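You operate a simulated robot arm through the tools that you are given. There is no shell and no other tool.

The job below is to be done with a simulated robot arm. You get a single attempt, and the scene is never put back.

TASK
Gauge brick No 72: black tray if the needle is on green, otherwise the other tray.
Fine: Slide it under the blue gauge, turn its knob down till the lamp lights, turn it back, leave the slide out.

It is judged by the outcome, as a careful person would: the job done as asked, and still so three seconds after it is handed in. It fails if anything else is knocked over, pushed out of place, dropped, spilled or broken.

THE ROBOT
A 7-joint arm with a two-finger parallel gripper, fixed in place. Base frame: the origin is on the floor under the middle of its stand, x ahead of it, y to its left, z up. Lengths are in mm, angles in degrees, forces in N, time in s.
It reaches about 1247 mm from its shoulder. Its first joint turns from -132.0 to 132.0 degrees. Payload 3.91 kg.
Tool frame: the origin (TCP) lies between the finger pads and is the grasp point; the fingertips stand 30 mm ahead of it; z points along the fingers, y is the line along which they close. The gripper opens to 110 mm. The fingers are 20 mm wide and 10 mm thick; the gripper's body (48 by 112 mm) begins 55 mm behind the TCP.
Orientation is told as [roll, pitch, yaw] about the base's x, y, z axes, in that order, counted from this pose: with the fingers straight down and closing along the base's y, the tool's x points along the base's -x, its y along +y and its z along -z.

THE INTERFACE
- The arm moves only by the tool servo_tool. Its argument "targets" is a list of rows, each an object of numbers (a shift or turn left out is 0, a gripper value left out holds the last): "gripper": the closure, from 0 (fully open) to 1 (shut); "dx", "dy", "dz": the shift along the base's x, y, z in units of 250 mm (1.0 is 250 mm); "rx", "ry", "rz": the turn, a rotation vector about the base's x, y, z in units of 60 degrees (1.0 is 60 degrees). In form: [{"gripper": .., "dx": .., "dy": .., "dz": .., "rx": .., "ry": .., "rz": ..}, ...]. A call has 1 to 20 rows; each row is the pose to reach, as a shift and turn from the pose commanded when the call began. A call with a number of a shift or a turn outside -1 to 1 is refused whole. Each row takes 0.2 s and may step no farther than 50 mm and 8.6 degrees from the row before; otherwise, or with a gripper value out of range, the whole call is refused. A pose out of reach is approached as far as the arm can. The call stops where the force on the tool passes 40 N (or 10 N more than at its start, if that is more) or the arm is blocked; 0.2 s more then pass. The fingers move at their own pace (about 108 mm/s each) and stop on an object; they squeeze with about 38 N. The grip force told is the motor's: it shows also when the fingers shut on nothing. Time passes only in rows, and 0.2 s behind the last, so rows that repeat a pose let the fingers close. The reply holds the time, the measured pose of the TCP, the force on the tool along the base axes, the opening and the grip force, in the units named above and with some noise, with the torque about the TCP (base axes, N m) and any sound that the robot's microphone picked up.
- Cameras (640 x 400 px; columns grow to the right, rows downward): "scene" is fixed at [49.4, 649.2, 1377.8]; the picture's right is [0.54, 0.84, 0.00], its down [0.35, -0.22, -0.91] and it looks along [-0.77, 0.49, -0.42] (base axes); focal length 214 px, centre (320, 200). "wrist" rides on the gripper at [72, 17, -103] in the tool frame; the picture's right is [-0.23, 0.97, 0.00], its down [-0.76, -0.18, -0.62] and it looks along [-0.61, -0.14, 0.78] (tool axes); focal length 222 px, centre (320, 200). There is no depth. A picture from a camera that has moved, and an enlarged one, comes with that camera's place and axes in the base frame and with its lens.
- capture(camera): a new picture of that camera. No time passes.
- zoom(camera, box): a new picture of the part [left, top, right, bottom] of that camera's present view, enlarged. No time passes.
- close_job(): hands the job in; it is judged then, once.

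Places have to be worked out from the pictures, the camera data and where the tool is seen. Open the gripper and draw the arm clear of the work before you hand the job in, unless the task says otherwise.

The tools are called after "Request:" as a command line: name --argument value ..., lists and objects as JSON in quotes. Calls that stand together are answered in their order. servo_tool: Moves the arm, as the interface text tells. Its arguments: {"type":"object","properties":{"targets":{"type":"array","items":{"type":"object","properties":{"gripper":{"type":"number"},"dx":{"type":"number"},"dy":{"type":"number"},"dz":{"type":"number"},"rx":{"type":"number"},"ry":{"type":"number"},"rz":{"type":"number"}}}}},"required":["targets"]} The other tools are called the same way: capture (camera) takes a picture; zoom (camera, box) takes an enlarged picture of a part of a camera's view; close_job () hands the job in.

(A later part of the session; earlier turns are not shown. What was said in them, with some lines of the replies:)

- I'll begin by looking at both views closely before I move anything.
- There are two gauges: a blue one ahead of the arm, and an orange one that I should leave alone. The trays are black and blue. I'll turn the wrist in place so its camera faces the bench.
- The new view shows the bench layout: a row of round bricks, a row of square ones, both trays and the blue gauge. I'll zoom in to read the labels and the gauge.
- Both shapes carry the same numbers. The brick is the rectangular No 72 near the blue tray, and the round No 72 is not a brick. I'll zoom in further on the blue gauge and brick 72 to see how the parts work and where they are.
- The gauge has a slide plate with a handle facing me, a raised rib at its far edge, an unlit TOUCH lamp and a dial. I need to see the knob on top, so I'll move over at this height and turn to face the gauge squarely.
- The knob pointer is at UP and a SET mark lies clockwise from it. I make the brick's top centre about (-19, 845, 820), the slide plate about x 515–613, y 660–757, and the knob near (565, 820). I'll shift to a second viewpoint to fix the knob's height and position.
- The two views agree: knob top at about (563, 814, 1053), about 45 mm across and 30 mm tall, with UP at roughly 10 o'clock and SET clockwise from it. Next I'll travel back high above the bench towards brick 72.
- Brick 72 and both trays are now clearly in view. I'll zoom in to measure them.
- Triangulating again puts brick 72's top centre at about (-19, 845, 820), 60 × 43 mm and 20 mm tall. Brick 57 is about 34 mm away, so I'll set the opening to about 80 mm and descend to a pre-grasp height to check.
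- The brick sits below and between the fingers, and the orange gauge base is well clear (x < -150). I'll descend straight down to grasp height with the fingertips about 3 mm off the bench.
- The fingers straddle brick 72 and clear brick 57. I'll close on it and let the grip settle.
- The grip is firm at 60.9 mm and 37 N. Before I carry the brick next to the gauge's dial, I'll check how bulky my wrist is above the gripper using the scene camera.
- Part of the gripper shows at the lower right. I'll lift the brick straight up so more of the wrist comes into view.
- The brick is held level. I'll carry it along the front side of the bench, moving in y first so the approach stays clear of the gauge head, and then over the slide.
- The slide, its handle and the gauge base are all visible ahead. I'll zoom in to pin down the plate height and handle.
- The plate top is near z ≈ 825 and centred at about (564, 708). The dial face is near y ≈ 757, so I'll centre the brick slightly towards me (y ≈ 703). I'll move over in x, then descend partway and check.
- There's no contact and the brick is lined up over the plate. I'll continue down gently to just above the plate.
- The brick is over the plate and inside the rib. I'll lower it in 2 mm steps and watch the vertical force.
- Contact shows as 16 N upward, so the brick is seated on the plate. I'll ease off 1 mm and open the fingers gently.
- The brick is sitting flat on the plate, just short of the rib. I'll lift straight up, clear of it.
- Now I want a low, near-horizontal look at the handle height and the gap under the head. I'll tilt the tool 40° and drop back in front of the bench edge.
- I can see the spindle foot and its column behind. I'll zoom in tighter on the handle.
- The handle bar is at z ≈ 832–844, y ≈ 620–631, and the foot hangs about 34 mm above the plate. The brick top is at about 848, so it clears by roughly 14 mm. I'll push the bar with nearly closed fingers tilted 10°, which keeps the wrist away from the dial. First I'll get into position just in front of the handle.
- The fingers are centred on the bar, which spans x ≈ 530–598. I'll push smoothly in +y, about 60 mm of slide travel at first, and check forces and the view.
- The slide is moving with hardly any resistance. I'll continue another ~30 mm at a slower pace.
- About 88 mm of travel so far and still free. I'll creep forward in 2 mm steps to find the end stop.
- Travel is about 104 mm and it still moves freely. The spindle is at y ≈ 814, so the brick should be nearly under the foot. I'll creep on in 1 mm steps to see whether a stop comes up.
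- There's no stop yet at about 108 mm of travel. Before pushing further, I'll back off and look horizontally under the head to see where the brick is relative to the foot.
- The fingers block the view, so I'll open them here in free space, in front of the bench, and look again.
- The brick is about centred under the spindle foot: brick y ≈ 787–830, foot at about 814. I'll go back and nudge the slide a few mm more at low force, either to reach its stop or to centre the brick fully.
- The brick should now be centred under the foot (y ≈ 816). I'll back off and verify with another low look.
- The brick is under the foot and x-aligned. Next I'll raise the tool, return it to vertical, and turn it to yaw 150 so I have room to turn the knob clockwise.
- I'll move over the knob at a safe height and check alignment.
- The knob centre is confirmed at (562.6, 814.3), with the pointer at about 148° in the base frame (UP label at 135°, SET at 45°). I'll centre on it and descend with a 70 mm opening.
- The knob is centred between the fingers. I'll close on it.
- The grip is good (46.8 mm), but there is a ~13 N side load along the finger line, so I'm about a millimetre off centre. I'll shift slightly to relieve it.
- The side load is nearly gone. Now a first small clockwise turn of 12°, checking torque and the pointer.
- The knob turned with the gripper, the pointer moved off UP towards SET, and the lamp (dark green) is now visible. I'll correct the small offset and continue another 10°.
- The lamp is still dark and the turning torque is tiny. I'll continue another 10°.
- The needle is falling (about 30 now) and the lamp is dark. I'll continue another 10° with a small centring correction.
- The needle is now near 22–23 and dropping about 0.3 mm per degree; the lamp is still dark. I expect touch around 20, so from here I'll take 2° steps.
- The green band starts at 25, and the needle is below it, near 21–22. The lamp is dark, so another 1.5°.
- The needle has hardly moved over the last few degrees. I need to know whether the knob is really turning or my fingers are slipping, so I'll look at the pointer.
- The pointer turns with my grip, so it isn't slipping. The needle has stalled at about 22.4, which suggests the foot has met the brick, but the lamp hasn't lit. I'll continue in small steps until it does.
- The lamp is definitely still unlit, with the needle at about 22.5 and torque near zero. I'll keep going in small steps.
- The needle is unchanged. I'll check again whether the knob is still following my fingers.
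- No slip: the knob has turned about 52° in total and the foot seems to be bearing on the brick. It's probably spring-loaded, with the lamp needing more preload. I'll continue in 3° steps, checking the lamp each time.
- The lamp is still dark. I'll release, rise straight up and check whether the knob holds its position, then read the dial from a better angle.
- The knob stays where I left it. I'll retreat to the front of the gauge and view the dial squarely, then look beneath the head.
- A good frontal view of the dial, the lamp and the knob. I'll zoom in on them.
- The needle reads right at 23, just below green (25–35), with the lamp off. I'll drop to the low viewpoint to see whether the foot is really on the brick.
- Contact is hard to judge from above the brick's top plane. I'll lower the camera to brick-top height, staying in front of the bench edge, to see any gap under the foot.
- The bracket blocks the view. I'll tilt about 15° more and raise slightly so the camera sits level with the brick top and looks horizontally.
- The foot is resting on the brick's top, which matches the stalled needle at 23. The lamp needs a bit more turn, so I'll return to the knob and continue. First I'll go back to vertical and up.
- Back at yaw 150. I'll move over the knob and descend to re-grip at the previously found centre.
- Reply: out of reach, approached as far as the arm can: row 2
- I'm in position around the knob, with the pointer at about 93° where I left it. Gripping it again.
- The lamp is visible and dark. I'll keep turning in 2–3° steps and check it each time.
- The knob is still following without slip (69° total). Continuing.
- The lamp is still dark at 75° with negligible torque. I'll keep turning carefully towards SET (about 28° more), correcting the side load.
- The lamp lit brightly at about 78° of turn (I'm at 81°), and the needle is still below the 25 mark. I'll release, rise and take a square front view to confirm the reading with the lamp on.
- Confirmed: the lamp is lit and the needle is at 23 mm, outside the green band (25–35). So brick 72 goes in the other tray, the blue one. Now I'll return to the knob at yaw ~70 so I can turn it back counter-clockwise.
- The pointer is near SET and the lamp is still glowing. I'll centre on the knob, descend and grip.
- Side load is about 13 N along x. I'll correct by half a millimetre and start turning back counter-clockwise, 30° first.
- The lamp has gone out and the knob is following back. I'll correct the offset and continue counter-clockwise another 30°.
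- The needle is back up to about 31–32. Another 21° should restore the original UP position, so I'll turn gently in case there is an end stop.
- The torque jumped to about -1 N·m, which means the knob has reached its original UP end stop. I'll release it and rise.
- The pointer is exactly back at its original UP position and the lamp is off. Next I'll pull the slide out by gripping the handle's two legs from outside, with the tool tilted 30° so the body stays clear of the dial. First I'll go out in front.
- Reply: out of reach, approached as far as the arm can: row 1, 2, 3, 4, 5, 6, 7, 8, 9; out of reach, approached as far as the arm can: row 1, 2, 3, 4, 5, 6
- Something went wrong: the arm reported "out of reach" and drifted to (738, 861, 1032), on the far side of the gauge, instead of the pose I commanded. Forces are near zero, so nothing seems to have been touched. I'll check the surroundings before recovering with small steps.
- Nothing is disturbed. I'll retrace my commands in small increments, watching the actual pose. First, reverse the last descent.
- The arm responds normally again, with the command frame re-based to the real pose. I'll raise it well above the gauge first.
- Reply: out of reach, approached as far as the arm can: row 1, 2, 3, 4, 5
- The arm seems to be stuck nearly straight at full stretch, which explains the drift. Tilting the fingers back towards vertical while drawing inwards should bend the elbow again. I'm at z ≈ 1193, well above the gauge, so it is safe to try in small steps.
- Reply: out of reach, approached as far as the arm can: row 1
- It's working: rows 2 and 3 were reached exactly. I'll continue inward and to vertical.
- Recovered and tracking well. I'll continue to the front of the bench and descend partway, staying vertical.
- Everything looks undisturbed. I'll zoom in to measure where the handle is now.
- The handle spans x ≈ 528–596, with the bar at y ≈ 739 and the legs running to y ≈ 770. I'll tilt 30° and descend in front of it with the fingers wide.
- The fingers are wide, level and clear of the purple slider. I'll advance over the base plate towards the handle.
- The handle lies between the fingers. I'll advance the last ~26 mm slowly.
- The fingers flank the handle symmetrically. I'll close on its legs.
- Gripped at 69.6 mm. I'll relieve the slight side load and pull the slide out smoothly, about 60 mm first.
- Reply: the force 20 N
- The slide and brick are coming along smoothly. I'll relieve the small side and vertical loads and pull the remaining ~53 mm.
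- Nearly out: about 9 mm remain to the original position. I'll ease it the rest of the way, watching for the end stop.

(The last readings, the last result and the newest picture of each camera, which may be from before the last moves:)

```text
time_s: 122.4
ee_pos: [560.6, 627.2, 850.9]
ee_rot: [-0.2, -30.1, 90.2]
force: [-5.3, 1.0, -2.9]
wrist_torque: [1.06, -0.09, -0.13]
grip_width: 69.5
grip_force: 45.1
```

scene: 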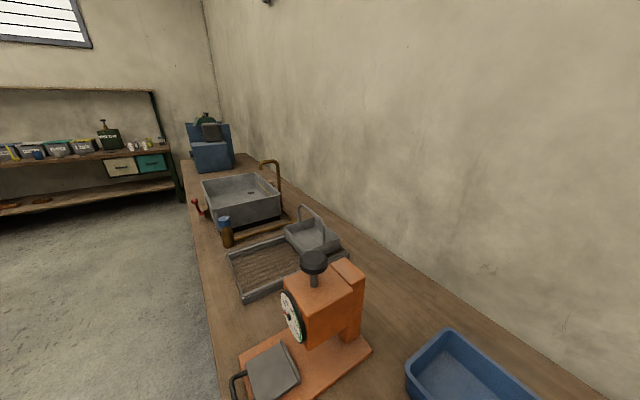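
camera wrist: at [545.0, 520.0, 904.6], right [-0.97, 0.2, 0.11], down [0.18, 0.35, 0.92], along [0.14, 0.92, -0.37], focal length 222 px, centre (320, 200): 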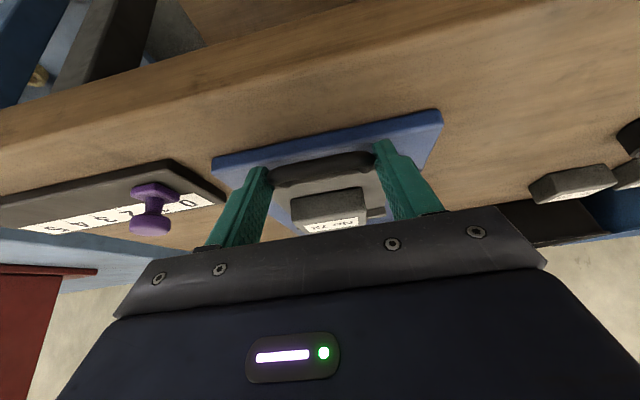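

Request:
servo_tool --targets '[{"dy": -0.004}, {"dy": -0.008}]'

Request:
zoom --camera "wrist" --box '[200, 90, 460, 240]'

```text
time_s: 123.0
ee_pos: [559.7, 627.4, 850.9]
ee_rot: [-0.1, -30.2, 90.1]
force: [2.3, 24.9, -7.5]
wrist_torque: [0.01, -0.07, 0.05]
grip_width: 69.8
grip_force: 45.2
```

```text
2.46 times, centred on (330, 165) of wrist
camera zoom: at [545.0, 512.0, 904.6], right [-0.97, 0.2, 0.11], down [0.18, 0.35, 0.92], along [0.14, 0.92, -0.37], focal length 547 px, centre (295, 286)
```

zoom: 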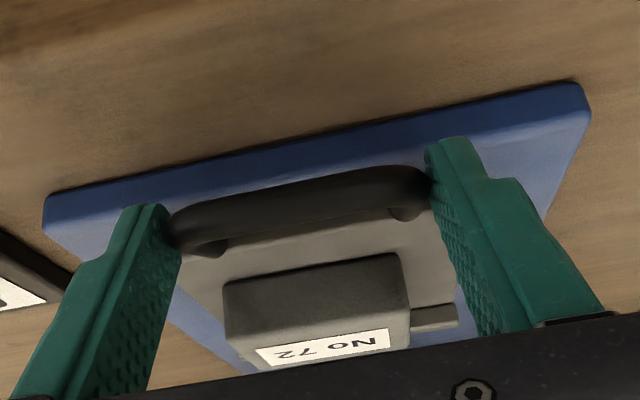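

The end stop shows as 25 N, so the slide is fully out. I'll relieve, open the fingers, and back away.

Request:
servo_tool --targets '[{"dy": 0.005}, {"dy": 0.005, "gripper": 0.3}, {"dy": 0.005, "gripper": 0.15}, {"dy": 0.005, "gripper": 0.08}, {"dy": 0.005, "gripper": 0.08}]'

Request:
zoom --camera "wrist" --box '[200, 90, 460, 240]'

```text
time_s: 124.2
ee_pos: [560.1, 626.5, 850.1]
ee_rot: [-0.1, -30.1, 90.1]
force: [-0.1, -0.3, -0.4]
wrist_torque: [-0.02, 0.02, -0.04]
grip_width: 101.3
grip_force: 0.0
```

```text
2.46 times, centred on (330, 165) of wrist
camera zoom: at [545.0, 511.8, 904.6], right [-0.97, 0.2, 0.11], down [0.18, 0.35, 0.92], along [0.14, 0.92, -0.37], focal length 547 px, centre (295, 286)
```

zoom: 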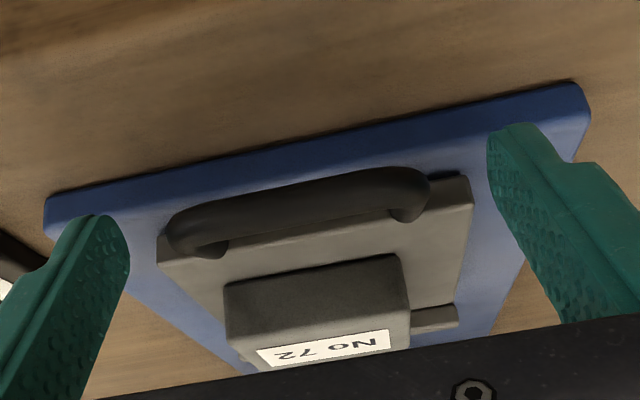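

Slide out, brick still seated. I'll back off towards me, then rise and return to vertical.

Request:
servo_tool --targets '[{"dy": -0.1}, {"dy": -0.2}, {"dy": -0.2, "dz": 0.12, "rx": -0.1}, {"dy": -0.2, "dz": 0.28, "rx": -0.2}, {"dy": -0.2, "dz": 0.44, "rx": -0.3}, {"dy": -0.2, "dz": 0.58, "rx": -0.4}, {"dy": -0.2, "dz": 0.68, "rx": -0.5}, {"dy": -0.2, "dz": 0.7, "rx": -0.5}]'

Request:
capture --camera "wrist"

Request:
zoom --camera "wrist" --box '[260, 100, 420, 220]'

```text
time_s: 126.0
ee_pos: [559.4, 576.0, 1027.1]
ee_rot: [0.0, 0.0, 90.2]
force: [0.1, 0.5, -0.1]
wrist_torque: [0.0, -0.01, 0.01]
grip_width: 101.0
grip_force: 0.0
```

```text
taken
camera wrist: at [544.7, 503.1, 1129.9], right [-0.97, 0.23, 0.0], down [0.18, 0.76, 0.62], along [0.14, 0.61, -0.78], focal length 222 px, centre (320, 200)
```

wrist: 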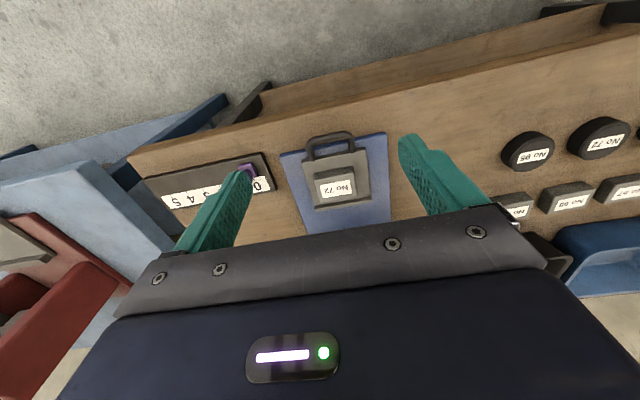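

```text
3.33 times, centred on (340, 160) of wrist
camera zoom: at [544.7, 503.1, 1129.9], right [-0.97, 0.23, 0.0], down [0.18, 0.76, 0.62], along [0.14, 0.61, -0.78], focal length 740 px, centre (253, 333)
```

zoom: 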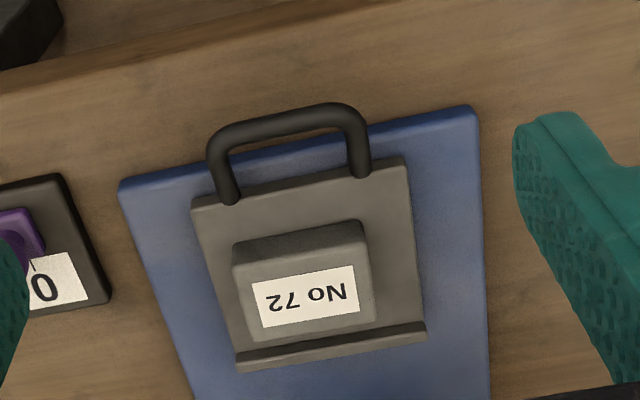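

The brick's top centre is at about (565.5, 703.8, 850). I'll move over it with an 80 mm opening and descend partway.

Request:
servo_tool --targets '[{"gripper": 0.27, "dy": 0.06}, {"dy": 0.18, "dx": 0.01}, {"dy": 0.3, "dx": 0.021}, {"dy": 0.42, "dx": 0.021}, {"dy": 0.506, "dx": 0.021}, {"dy": 0.506, "dx": 0.021, "dz": -0.1}, {"dy": 0.506, "dx": 0.021, "dz": -0.24}, {"dy": 0.506, "dx": 0.021, "dz": -0.36}, {"dy": 0.506, "dx": 0.021, "dz": -0.44}]'

Request:
capture --camera "wrist"

```text
time_s: 128.0
ee_pos: [564.5, 702.4, 917.2]
ee_rot: [-0.1, -0.1, 90.1]
force: [-0.4, 0.3, -0.2]
wrist_torque: [-0.01, -0.02, -0.02]
grip_width: 80.2
grip_force: 0.0
```

```text
taken
camera wrist: at [549.8, 630.2, 1020.0], right [-0.97, 0.23, 0.0], down [0.18, 0.76, 0.62], along [0.14, 0.61, -0.78], focal length 222 px, centre (320, 200)
```

wrist: 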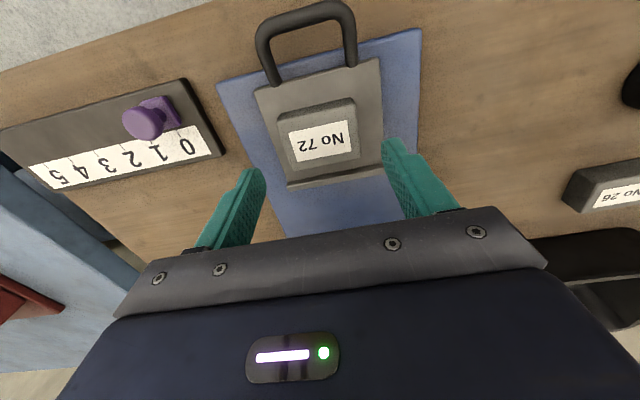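

The brick is centred between the fingers. I'll go down to the same height I placed it from.

Request:
servo_tool --targets '[{"dz": -0.05}, {"dz": -0.1}, {"dz": -0.15}, {"dz": -0.19}, {"dz": -0.21}, {"dz": -0.21}]'

Request:
zoom --camera "wrist" --box '[220, 60, 420, 230]'

```text
time_s: 129.4
ee_pos: [564.1, 703.6, 863.1]
ee_rot: [0.0, -0.1, 90.1]
force: [0.2, -0.2, 0.6]
wrist_torque: [-0.03, 0.02, 0.02]
grip_width: 80.4
grip_force: 0.1
```

```text
2.35 times, centred on (320, 145) of wrist
camera zoom: at [549.7, 630.0, 966.8], right [-0.97, 0.23, 0.0], down [0.18, 0.76, 0.62], along [0.14, 0.61, -0.78], focal length 523 px, centre (320, 329)
```

zoom: 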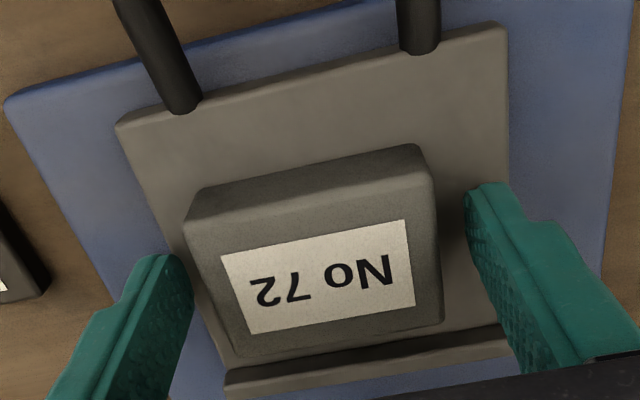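

The view matches the moment I released the brick earlier. I'll close on it.

Request:
servo_tool --targets '[{"gripper": 0.4}, {"gripper": 0.6}, {"gripper": 0.6}, {"gripper": 0.6}]'

```text
time_s: 130.4
ee_pos: [565.7, 702.9, 863.0]
ee_rot: [-0.1, -0.2, 90.1]
force: [0.3, 1.0, -0.3]
wrist_torque: [-0.01, -0.01, -0.04]
grip_width: 61.1
grip_force: 38.3
```

Firm grip (61.1 mm, 38 N). I'll lift straight up off the slide.

Request:
servo_tool --targets '[{"dz": 0.02}, {"dz": 0.08}, {"dz": 0.18}, {"dz": 0.3}, {"dz": 0.42}, {"dz": 0.52}, {"dz": 0.56}]'

Request:
servo_tool --targets '[{"dx": -0.06}, {"dx": -0.18}, {"dx": -0.34}, {"dx": -0.5}, {"dx": -0.66}, {"dx": -0.82}, {"dx": -0.94}, {"dx": -1.0}]'

Request:
capture --camera "wrist"

```text
time_s: 132.0
ee_pos: [564.4, 703.3, 1003.8]
ee_rot: [-0.1, -0.1, 90.1]
force: [0.1, 0.1, -0.2]
wrist_torque: [0.0, -0.03, 0.01]
grip_width: 61.3
grip_force: 37.6
```

```text
time_s: 133.8
ee_pos: [315.1, 703.9, 1004.0]
ee_rot: [-0.2, -0.1, 90.0]
force: [0.5, -0.7, -1.3]
wrist_torque: [0.02, 0.03, 0.01]
grip_width: 61.1
grip_force: 37.3
```

```text
taken
camera wrist: at [300.1, 630.6, 1107.0], right [-0.97, 0.23, 0.0], down [0.18, 0.76, 0.62], along [0.14, 0.61, -0.78], focal length 222 px, centre (320, 200)
```

wrist: 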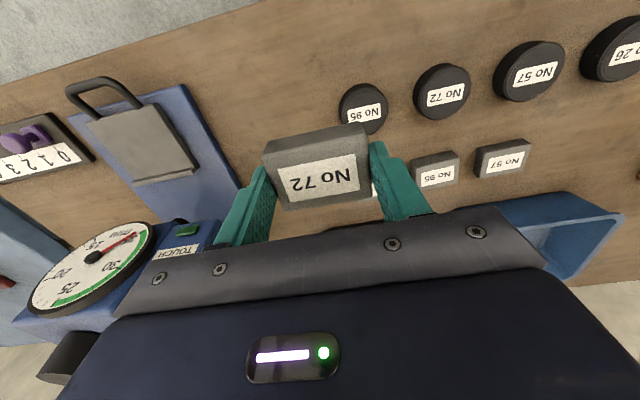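

Brick 72 is held securely, and behind it the slide is out, the lamp is off and the needle is back at its start. I'll carry on to the blue tray's x position.

Request:
servo_tool --targets '[{"dx": -0.06}, {"dx": -0.18}, {"dx": -0.34}, {"dx": -0.5}, {"dx": -0.66}, {"dx": -0.82}, {"dx": -0.94}, {"dx": -1.0}]'

Request:
servo_tool --targets '[{"dx": -0.06, "dy": 0.06}, {"dx": -0.12, "dy": 0.2}, {"dx": -0.13, "dy": 0.36}, {"dx": -0.13, "dy": 0.52}, {"dx": -0.13, "dy": 0.64}, {"dx": -0.13, "dy": 0.7}]'

Request:
capture --camera "wrist"

```text
time_s: 135.6
ee_pos: [65.5, 704.4, 1004.2]
ee_rot: [-0.1, -0.2, 90.0]
force: [0.8, 0.0, -0.6]
wrist_torque: [0.05, 0.02, 0.01]
grip_width: 61.1
grip_force: 38.2
```

```text
time_s: 137.0
ee_pos: [32.6, 878.1, 1003.4]
ee_rot: [-0.1, -0.1, 90.2]
force: [-0.7, -0.4, -1.0]
wrist_torque: [0.0, -0.01, -0.01]
grip_width: 60.8
grip_force: 38.0
```

```text
taken
camera wrist: at [17.1, 805.5, 1106.7], right [-0.97, 0.23, 0.0], down [0.18, 0.76, 0.62], along [0.14, 0.61, -0.78], focal length 222 px, centre (320, 200)
```

wrist: 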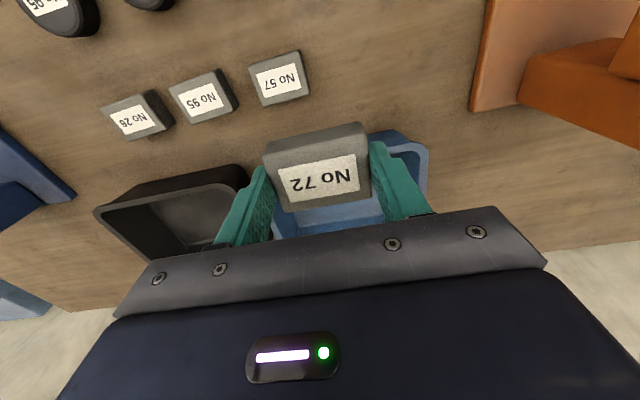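

I'm approaching the blue tray. I'll move over it while dropping slightly; the brick bottom stays well above the rim at about 872.

Request:
servo_tool --targets '[{"dy": 0.06, "dz": -0.04}, {"dy": 0.18, "dz": -0.1}, {"dy": 0.3, "dz": -0.16}, {"dy": 0.4, "dz": -0.18}, {"dy": 0.46, "dz": -0.18}, {"dy": 0.46, "dz": -0.18}]'

Request:
capture --camera "wrist"

```text
time_s: 138.4
ee_pos: [37.7, 951.5, 959.2]
ee_rot: [-0.1, -0.2, 90.1]
force: [0.4, -0.5, -0.6]
wrist_torque: [-0.04, 0.03, -0.01]
grip_width: 61.1
grip_force: 38.1
out of reach, approached as far as the arm can: row 4, 5, 6
```

```text
taken
camera wrist: at [22.7, 879.7, 1063.6], right [-0.97, 0.23, 0.0], down [0.18, 0.76, 0.62], along [0.14, 0.61, -0.78], focal length 222 px, centre (320, 200)
```

wrist: 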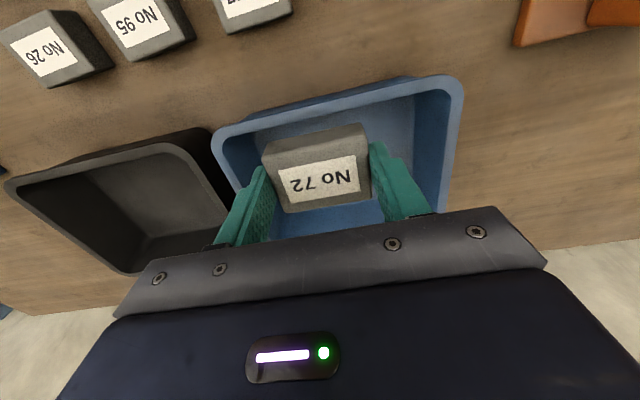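

The arm has hit its reach limit at y ≈ 951 with a vertical tool, so I can't place in the tray that way. A tool tilted outwards about the finger-closing axis reaches further. I'll first escape the stretched pose by tilting slightly inwards while retreating, as worked before.

Request:
servo_tool --targets '[{"rx": -0.1, "dy": -0.05}, {"rx": -0.2, "dy": -0.12, "dz": 0.03}, {"rx": -0.2, "dy": -0.22, "dz": 0.06}, {"rx": -0.2, "dy": -0.32, "dz": 0.06}]'

```text
time_s: 139.4
ee_pos: [37.0, 905.8, 976.9]
ee_rot: [0.0, 12.0, 90.2]
force: [-0.2, -0.4, -0.4]
wrist_torque: [0.02, -0.04, 0.01]
grip_width: 60.8
grip_force: 37.9
out of reach, approached as far as the arm can: row 1, 2, 3, 4
```

Request:
servo_tool --targets '[{"dy": -0.06, "rx": 0.05}, {"dy": -0.14, "rx": 0.1}, {"dy": -0.24, "rx": 0.1}]'

```text
time_s: 140.2
ee_pos: [27.4, 924.6, 989.1]
ee_rot: [-0.1, 6.0, 90.1]
force: [0.2, 0.3, -0.6]
wrist_torque: [-0.01, 0.0, -0.02]
grip_width: 61.1
grip_force: 37.5
out of reach, approached as far as the arm can: row 1, 2, 3
```

The arm is still on its singular boundary, because tilting back outwards re-straightened it. I'll keep tilting inwards while drawing back so the elbow actually bends.

Request:
servo_tool --targets '[{"rx": -0.1, "dy": -0.1, "dz": 0.02}, {"rx": -0.2, "dy": -0.2, "dz": 0.04}, {"rx": -0.3, "dy": -0.3, "dz": 0.07}, {"rx": -0.4, "dy": -0.42, "dz": 0.1}]'

```text
time_s: 141.2
ee_pos: [27.9, 818.9, 1013.8]
ee_rot: [-0.1, 30.2, 90.0]
force: [-0.1, 0.0, -0.8]
wrist_torque: [-0.03, -0.02, 0.03]
grip_width: 61.0
grip_force: 38.3
out of reach, approached as far as the arm can: row 1, 2
```

Tracking again, with the elbow bent. I'll continue inward, then bring the tool back to vertical at a comfortable distance.

Request:
servo_tool --targets '[{"dy": -0.1}, {"dy": -0.24}, {"dy": -0.3, "rx": 0.1}, {"dy": -0.32, "rx": 0.2}, {"dy": -0.32, "rx": 0.3}, {"dy": -0.32, "rx": 0.4}, {"dy": -0.32, "rx": 0.5}]'

Request:
capture --camera "wrist"

```text
time_s: 142.8
ee_pos: [28.6, 740.2, 1012.6]
ee_rot: [-0.1, -0.1, 90.1]
force: [0.0, -0.5, -0.8]
wrist_torque: [0.01, 0.02, 0.0]
grip_width: 61.2
grip_force: 37.7
```

```text
taken
camera wrist: at [13.0, 666.9, 1115.6], right [-0.97, 0.23, 0.0], down [0.18, 0.76, 0.62], along [0.14, 0.61, -0.78], focal length 222 px, centre (320, 200)
```

wrist: 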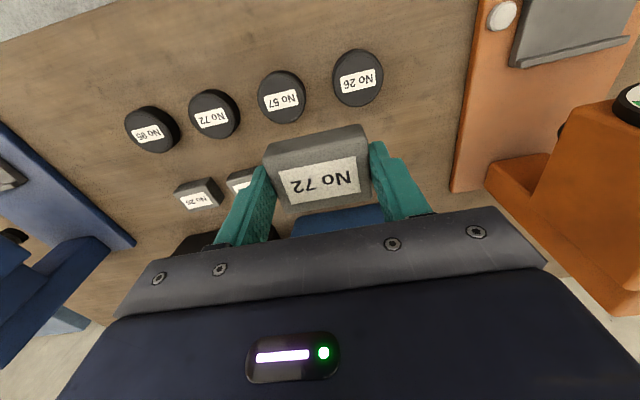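

Recovered, with brick 72 still held level. My plan is to set it back on its original free spot, regrasp it with the tool tilted 25° about the finger axis, and use that tilt to reach into the tray with the brick level. First I'll move above the spot.

Request:
servo_tool --targets '[{"dx": -0.06, "dy": 0.1}, {"dx": -0.12, "dy": 0.22}, {"dx": -0.18, "dy": 0.34}, {"dx": -0.19, "dy": 0.419}, {"dx": -0.19, "dy": 0.419, "dz": -0.1}, {"dx": -0.19, "dy": 0.419, "dz": -0.26}, {"dx": -0.19, "dy": 0.419, "dz": -0.42}, {"dx": -0.19, "dy": 0.419, "dz": -0.54}, {"dx": -0.19, "dy": 0.419, "dz": -0.6}]'

Request:
capture --camera "wrist"

```text
time_s: 144.8
ee_pos: [-18.8, 844.6, 861.3]
ee_rot: [-0.1, -0.1, 90.1]
force: [-0.5, 0.4, -0.1]
wrist_torque: [0.02, 0.01, -0.02]
grip_width: 61.1
grip_force: 38.6
```

```text
taken
camera wrist: at [-34.8, 771.5, 965.1], right [-0.97, 0.23, 0.0], down [0.18, 0.76, 0.62], along [0.14, 0.61, -0.78], focal length 222 px, centre (320, 200)
```

wrist: 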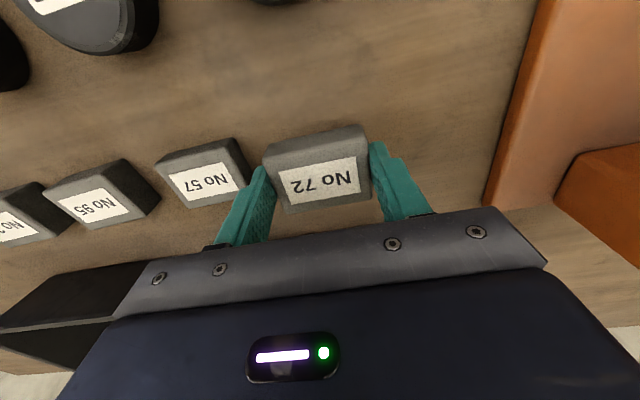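

I'm directly above the original spot. I'll lower gently to contact.

Request:
servo_tool --targets '[{"dz": -0.03}, {"dz": -0.06}, {"dz": -0.085}, {"dz": -0.096}, {"dz": -0.1}, {"dz": -0.104}, {"dz": -0.108}]'

```text
time_s: 146.4
ee_pos: [-20.2, 845.3, 835.5]
ee_rot: [-0.1, -0.1, 90.2]
force: [-0.9, -0.4, -0.6]
wrist_torque: [-0.03, 0.01, -0.01]
grip_width: 60.8
grip_force: 38.2
```

Request:
servo_tool --targets '[{"dz": -0.003}, {"dz": -0.006}, {"dz": -0.008}]'

```text
time_s: 147.2
ee_pos: [-18.9, 845.0, 833.8]
ee_rot: [-0.1, -0.1, 90.1]
force: [0.2, 0.6, -0.2]
wrist_torque: [-0.02, 0.01, 0.01]
grip_width: 60.7
grip_force: 38.1
```

Request:
servo_tool --targets '[{"dz": -0.002}, {"dz": -0.004}]'

```text
time_s: 147.8
ee_pos: [-19.7, 844.2, 833.2]
ee_rot: [0.0, -0.1, 90.1]
force: [-0.9, 0.7, 6.3]
wrist_torque: [0.08, 0.17, -0.05]
grip_width: 61.2
grip_force: 37.8
```

Contact shows as 6 N, so the brick is on the bench. I'll release it and rise.

Request:
servo_tool --targets '[{"gripper": 0.42}, {"gripper": 0.34}, {"gripper": 0.27}, {"gripper": 0.27}, {"dz": 0.06}, {"dz": 0.18}, {"dz": 0.3}, {"dz": 0.38}]'

Request:
capture --camera "wrist"

```text
time_s: 149.6
ee_pos: [-18.0, 845.0, 928.9]
ee_rot: [-0.2, 0.0, 90.1]
force: [-0.1, 0.2, -0.7]
wrist_torque: [0.0, 0.02, -0.03]
grip_width: 80.1
grip_force: 0.0
```

```text
taken
camera wrist: at [-34.6, 772.3, 1031.1], right [-0.97, 0.23, 0.0], down [0.18, 0.76, 0.62], along [0.14, 0.61, -0.78], focal length 222 px, centre (320, 200)
```

wrist: 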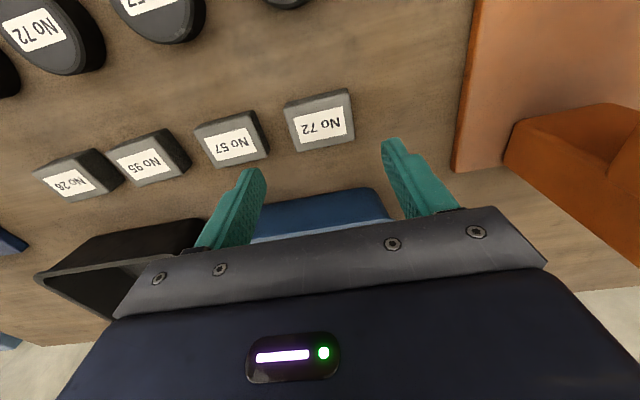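

I'll tilt the tool 25° outwards above the brick, so that the fingers will meet it along the tilted axis.

Request:
servo_tool --targets '[{"rx": 0.1}, {"rx": 0.2, "dy": -0.015}, {"rx": 0.3, "dy": -0.03}, {"rx": 0.4167, "dy": -0.044, "dx": -0.003}, {"rx": 0.4167, "dy": -0.044, "dx": -0.003}]'

Request:
capture --camera "wrist"

```text
time_s: 150.8
ee_pos: [-19.4, 833.2, 928.3]
ee_rot: [-0.1, -25.1, 90.1]
force: [-0.3, -0.1, -0.4]
wrist_torque: [-0.05, -0.05, 0.01]
grip_width: 80.3
grip_force: 0.1
```

```text
taken
camera wrist: at [-35.5, 724.0, 990.3], right [-0.97, 0.21, 0.09], down [0.18, 0.42, 0.89], along [0.14, 0.88, -0.45], focal length 222 px, centre (320, 200)
```

wrist: 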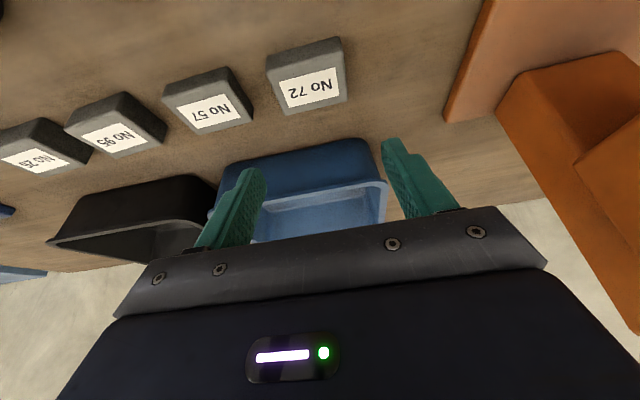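

The brick lies below and between the fingers. I'll descend to grasp height.

Request:
servo_tool --targets '[{"dz": -0.08}, {"dz": -0.18}, {"dz": -0.28}, {"dz": -0.34}, {"dz": -0.37}, {"dz": -0.376}]'

Request:
capture --camera "wrist"

```text
time_s: 152.2
ee_pos: [-19.9, 835.4, 833.2]
ee_rot: [-0.1, -25.1, 90.0]
force: [0.4, -0.4, 0.6]
wrist_torque: [0.01, 0.02, 0.01]
grip_width: 80.1
grip_force: 0.1
```

```text
taken
camera wrist: at [-35.7, 724.2, 896.6], right [-0.97, 0.21, 0.09], down [0.18, 0.43, 0.89], along [0.14, 0.88, -0.45], focal length 222 px, centre (320, 200)
```

wrist: 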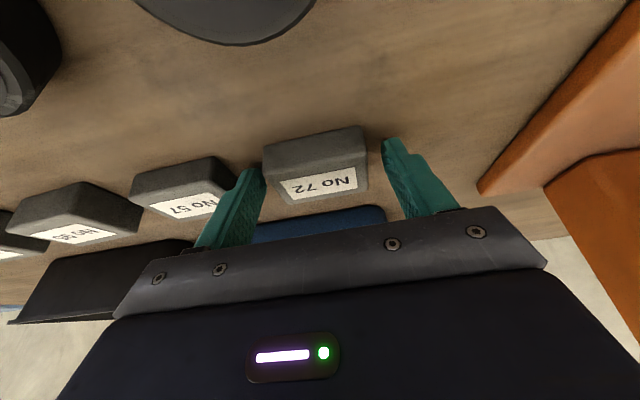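

The fingers flank brick 72, clear of brick 57. I'll close.

Request:
servo_tool --targets '[{"gripper": 0.4}, {"gripper": 0.6}, {"gripper": 0.6}, {"gripper": 0.6}]'

Request:
capture --camera "wrist"

```text
time_s: 153.2
ee_pos: [-20.4, 834.4, 832.8]
ee_rot: [-0.1, -25.1, 90.1]
force: [-0.4, 0.8, -0.2]
wrist_torque: [0.05, -0.03, 0.06]
grip_width: 61.1
grip_force: 38.4
```

```text
taken
camera wrist: at [-35.8, 724.2, 896.6], right [-0.97, 0.21, 0.09], down [0.18, 0.43, 0.89], along [0.14, 0.88, -0.45], focal length 222 px, centre (320, 200)
```

wrist: 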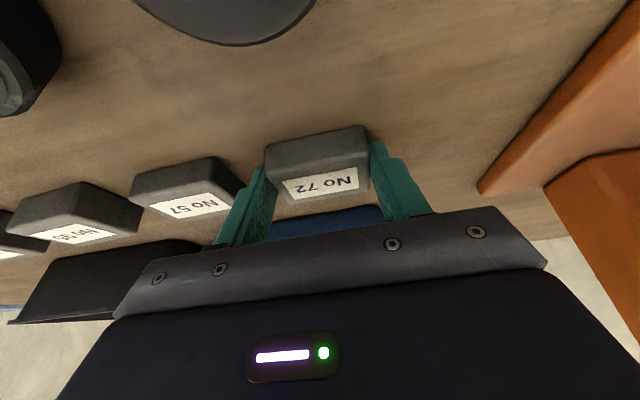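

Firm grip. I'll lift straight up 110 mm so the brick bottom clears the tray rim.

Request:
servo_tool --targets '[{"dz": 0.02}, {"dz": 0.08}, {"dz": 0.2}, {"dz": 0.34}, {"dz": 0.44}, {"dz": 0.46}]'

Request:
servo_tool --targets '[{"dx": 0.06, "dy": 0.06}, {"dx": 0.14, "dy": 0.16}, {"dx": 0.22, "dy": 0.26}, {"dx": 0.26, "dy": 0.36}]'

Request:
capture --camera "wrist"

```text
time_s: 154.6
ee_pos: [-21.4, 833.8, 949.6]
ee_rot: [-0.2, -25.1, 90.1]
force: [-0.1, -0.4, -0.5]
wrist_torque: [-0.02, -0.01, 0.01]
grip_width: 61.0
grip_force: 38.1
```

```text
time_s: 155.6
ee_pos: [45.0, 924.6, 950.2]
ee_rot: [-0.1, -25.1, 90.1]
force: [0.3, 0.4, -0.4]
wrist_torque: [-0.03, -0.02, 0.02]
grip_width: 61.0
grip_force: 38.0
```

```text
taken
camera wrist: at [29.5, 814.3, 1011.7], right [-0.97, 0.21, 0.09], down [0.18, 0.43, 0.89], along [0.14, 0.88, -0.45], focal length 222 px, centre (320, 200)
```

wrist: 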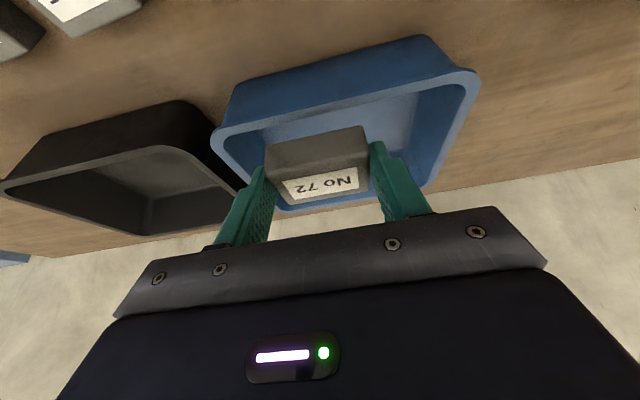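

Tracking is good and the tray is right ahead, spanning x ≈ -70 to 128. I'll continue outwards in small steps to y ≈ 998.

Request:
servo_tool --targets '[{"dy": 0.08, "dx": -0.01}, {"dy": 0.16, "dx": -0.02}, {"dy": 0.23, "dx": -0.03}, {"dy": 0.29, "dx": -0.03}]'

Request:
capture --camera "wrist"

```text
time_s: 156.6
ee_pos: [36.6, 997.5, 949.6]
ee_rot: [0.0, -25.1, 90.1]
force: [-0.4, -0.2, -0.4]
wrist_torque: [-0.02, 0.0, 0.01]
grip_width: 61.0
grip_force: 38.3
```

```text
taken
camera wrist: at [21.4, 887.1, 1011.9], right [-0.97, 0.21, 0.09], down [0.18, 0.43, 0.89], along [0.14, 0.88, -0.45], focal length 222 px, centre (320, 200)
```

wrist: 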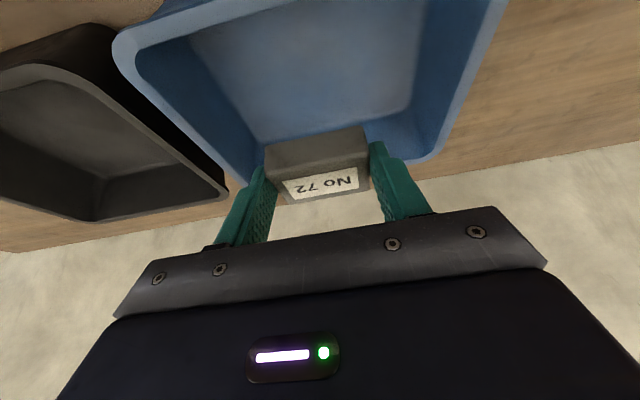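

Within reach and over the tray interior. I'll go slightly deeper and descend inside the tray.

Request:
servo_tool --targets '[{"dy": 0.03}, {"dy": 0.03, "dz": -0.08}, {"dy": 0.03, "dz": -0.18}, {"dy": 0.03, "dz": -0.28}, {"dy": 0.03, "dz": -0.35}, {"dy": 0.03, "dz": -0.39}]'

Request:
capture --camera "wrist"

```text
time_s: 158.0
ee_pos: [36.7, 1003.5, 851.1]
ee_rot: [-0.1, -25.1, 90.2]
force: [0.0, 0.9, -0.9]
wrist_torque: [-0.05, 0.02, -0.04]
grip_width: 61.0
grip_force: 38.3
```

```text
taken
camera wrist: at [21.8, 894.4, 913.6], right [-0.97, 0.21, 0.09], down [0.18, 0.43, 0.89], along [0.14, 0.88, -0.45], focal length 222 px, centre (320, 200)
```

wrist: 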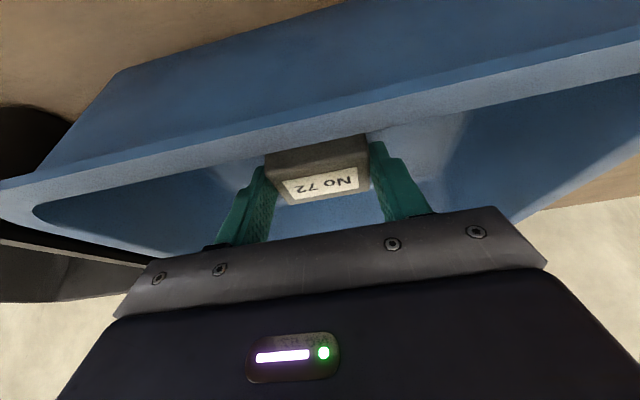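

The brick is inside the tray and unobstructed. I'll lower the last few millimetres to the floor.

Request:
servo_tool --targets '[{"dz": -0.012}, {"dz": -0.024}, {"dz": -0.032}]'

Request:
servo_tool --targets '[{"dz": -0.004}, {"dz": -0.008}, {"dz": -0.012}]'

```text
time_s: 158.8
ee_pos: [36.3, 1004.6, 842.6]
ee_rot: [-0.1, -25.1, 90.1]
force: [-0.3, 0.2, -1.3]
wrist_torque: [0.01, 0.0, -0.02]
grip_width: 60.7
grip_force: 38.4
```

```text
time_s: 159.6
ee_pos: [36.4, 1003.2, 840.1]
ee_rot: [-0.1, -25.1, 90.1]
force: [0.2, -0.4, 2.0]
wrist_torque: [0.0, 0.07, 0.01]
grip_width: 61.0
grip_force: 38.0
```

Request:
servo_tool --targets '[{"dz": -0.003}, {"dz": -0.006}]'

```text
time_s: 160.2
ee_pos: [37.7, 1005.0, 841.1]
ee_rot: [-0.2, -25.2, 90.1]
force: [-0.2, -3.9, 15.1]
wrist_torque: [-0.13, 0.01, 0.0]
grip_width: 61.1
grip_force: 38.3
```

The brick is on the tray floor (15 N). I'll ease up slightly and release.

Request:
servo_tool --targets '[{"dz": 0.003}, {"dz": 0.003, "gripper": 0.43}, {"dz": 0.003, "gripper": 0.38}, {"dz": 0.003, "gripper": 0.3}, {"dz": 0.003, "gripper": 0.27}, {"dz": 0.003, "gripper": 0.27}]'

Request:
capture --camera "wrist"

```text
time_s: 161.6
ee_pos: [36.7, 1004.4, 838.6]
ee_rot: [-0.1, -25.1, 90.1]
force: [0.2, 0.9, -0.3]
wrist_torque: [-0.02, 0.01, -0.01]
grip_width: 80.2
grip_force: 0.0
```

```text
taken
camera wrist: at [21.6, 894.1, 902.0], right [-0.97, 0.21, 0.09], down [0.18, 0.43, 0.89], along [0.14, 0.88, -0.45], focal length 222 px, centre (320, 200)
```

wrist: 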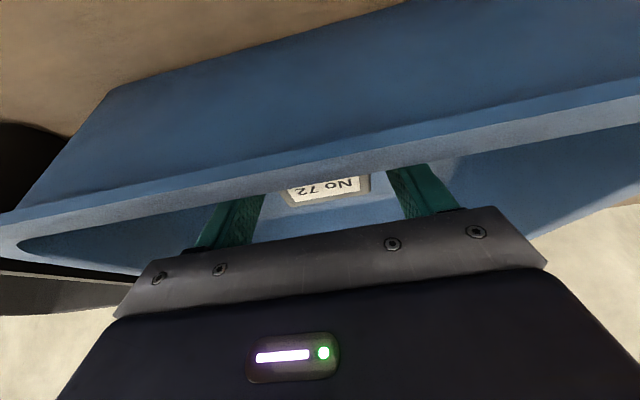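

Released. I'll rise straight up out of the tray, then draw back.

Request:
servo_tool --targets '[{"dz": 0.03}, {"dz": 0.1}, {"dz": 0.2}, {"dz": 0.32}, {"dz": 0.42}, {"dz": 0.45}]'

Request:
servo_tool --targets '[{"dy": -0.08}, {"dy": -0.2}, {"dy": -0.34}, {"dy": -0.48}, {"dy": -0.62}, {"dy": -0.74}, {"dy": -0.8}]'

Request:
capture --camera "wrist"

```text
time_s: 163.0
ee_pos: [38.3, 1004.9, 953.5]
ee_rot: [-0.1, -25.2, 90.0]
force: [-0.1, 0.2, -1.3]
wrist_torque: [-0.02, 0.01, 0.02]
grip_width: 80.4
grip_force: 0.2
```

```text
time_s: 164.6
ee_pos: [37.3, 804.8, 950.1]
ee_rot: [-0.1, -25.1, 90.1]
force: [0.2, 0.1, -1.1]
wrist_torque: [0.03, -0.01, 0.02]
grip_width: 80.2
grip_force: 0.1
```

```text
taken
camera wrist: at [21.9, 694.2, 1014.3], right [-0.97, 0.21, 0.09], down [0.18, 0.43, 0.89], along [0.14, 0.88, -0.45], focal length 222 px, centre (320, 200)
```

wrist: 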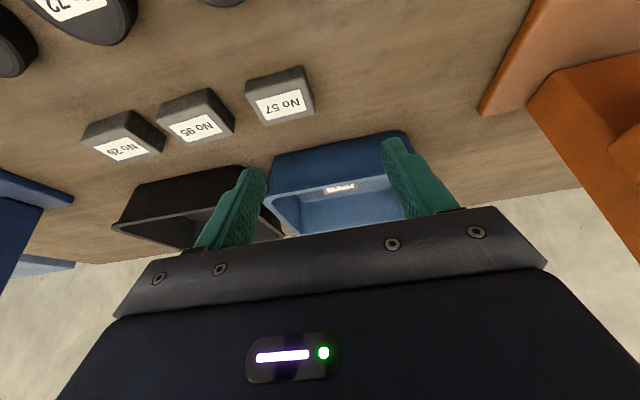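

Brick 72 is lying in the blue tray. I'll raise and withdraw the arm to verify the whole scene.

Request:
servo_tool --targets '[{"dy": -0.1, "dz": 0.1, "rx": -0.08}, {"dy": -0.2, "dz": 0.22, "rx": -0.16}, {"dy": -0.3, "dz": 0.34, "rx": -0.24}, {"dy": -0.4, "dz": 0.46, "rx": -0.32}, {"dy": -0.5, "dz": 0.58, "rx": -0.4167}, {"dy": -0.6, "dz": 0.7, "rx": -0.4167}, {"dy": -0.7, "dz": 0.82, "rx": -0.4167, "gripper": 0.0}, {"dy": -0.8, "dz": 0.94, "rx": -0.4167, "gripper": 0.0}]'

Request:
servo_tool --targets '[{"dx": 0.12, "dz": 0.06}, {"dx": 0.28, "dz": 0.14}, {"dx": 0.44, "dz": 0.22}, {"dx": 0.6, "dz": 0.28}, {"dx": 0.72, "dz": 0.3}]'

Request:
capture --camera "wrist"

Request:
capture --camera "scene"

```text
time_s: 166.4
ee_pos: [38.9, 603.2, 1186.9]
ee_rot: [0.0, 0.0, 90.0]
force: [0.6, 0.5, -0.3]
wrist_torque: [-0.04, 0.01, 0.02]
grip_width: 110.0
grip_force: 0.0
```

```text
time_s: 167.6
ee_pos: [216.9, 604.5, 1262.0]
ee_rot: [-0.1, -0.1, 90.1]
force: [-0.6, 0.0, 0.1]
wrist_torque: [0.0, -0.01, 0.0]
grip_width: 110.4
grip_force: 0.0
```

```text
taken
camera wrist: at [202.1, 531.2, 1364.8], right [-0.97, 0.23, 0.0], down [0.17, 0.76, 0.62], along [0.14, 0.61, -0.78], focal length 222 px, centre (320, 200)
```

wrist: 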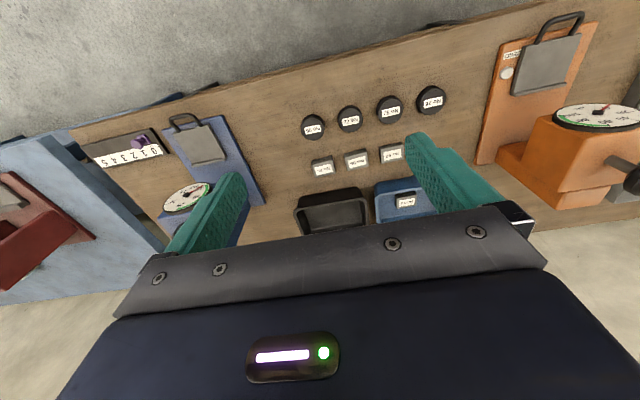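

```text
taken
```

scene: 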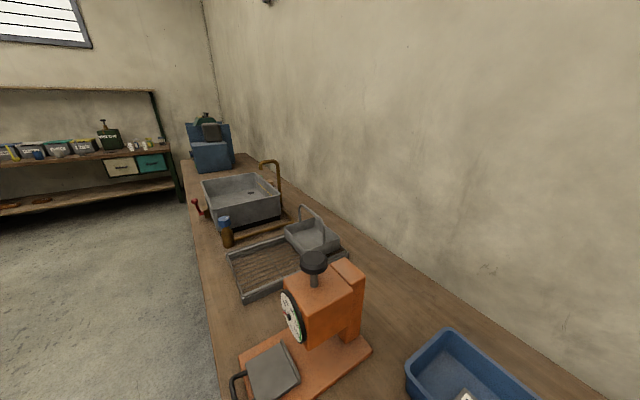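

Request:
zoom --camera "wrist" --box '[120, 90, 280, 240]'

Request:
zoom --camera "wrist" --box '[280, 70, 460, 230]'

Request:
zoom --camera "scene" --box '[400, 310, 560, 400]'

```text
2.67 times, centred on (200, 165) of wrist
camera zoom: at [202.1, 531.2, 1364.8], right [-0.97, 0.23, 0.0], down [0.17, 0.76, 0.62], along [0.14, 0.61, -0.78], focal length 592 px, centre (640, 293)
```

zoom: 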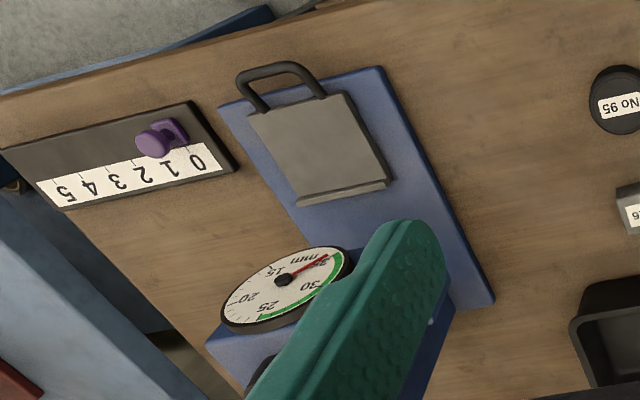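

```text
2.50 times, centred on (370, 150) of wrist
camera zoom: at [202.1, 531.2, 1364.8], right [-0.97, 0.23, 0.0], down [0.17, 0.76, 0.62], along [0.14, 0.61, -0.78], focal length 555 px, centre (195, 325)
```

zoom: 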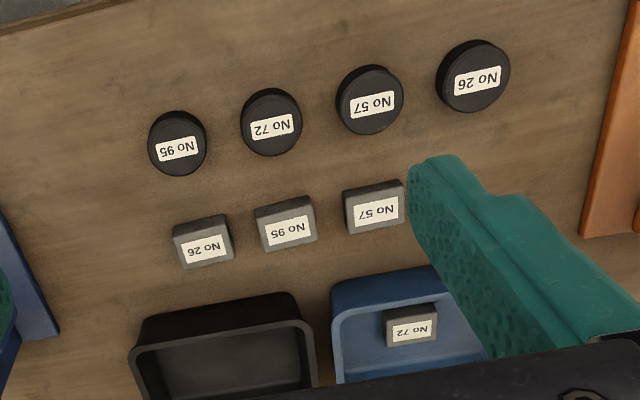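

```text
4.00 times, centred on (480, 355) of scene
camera zoom: at [49.4, 649.2, 1377.8], right [0.54, 0.84, 0.0], down [0.35, -0.22, -0.91], along [-0.77, 0.49, -0.42], focal length 858 px, centre (-320, -420)
```

zoom: 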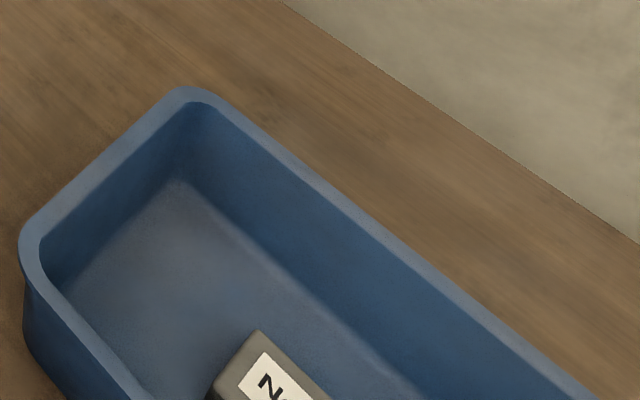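

Everything checks out:
- **Brick:** brick No 72 is lying flat in the blue tray. It gauged 23 mm with the lamp lit, which is off the green band.
- **Gauge:** the slide is out and empty, the knob is back at UP and the lamp is off.
- **Surroundings:** all the other items are where they were.
- **Arm:** the gripper is open and the arm is clear.

I'm handing in the job.

Request:
close_job

```text
The job is handed in.
```

Brick No 72 gauged 23 mm with the lamp lit. The green band starts at 25, so the needle was off green and the brick is now in the blue tray.

- **Gauge:** I turned the knob back to its UP stop, the lamp is off, and the slide is fully out and empty.
- **Touch point:** I turned the knob about 3° past where the lamp first lit. The needle read 23 both before the lamp came on and with it lit.
- **Arm drift:** The arm stretched to its reach limit twice and drifted off the path I commanded, once after I turned the knob back and once while carrying the brick. Forces stayed near zero and the pictures show nothing was touched or moved.
- **Brick put down once:** The tray was out of reach with the gripper pointing straight down. I set the brick back on its original spot, gripped it again at a tilt, and lowered it level onto the tray floor.

The other bricks, discs, trays and gauges look unmoved, and the arm is clear with the gripper open.
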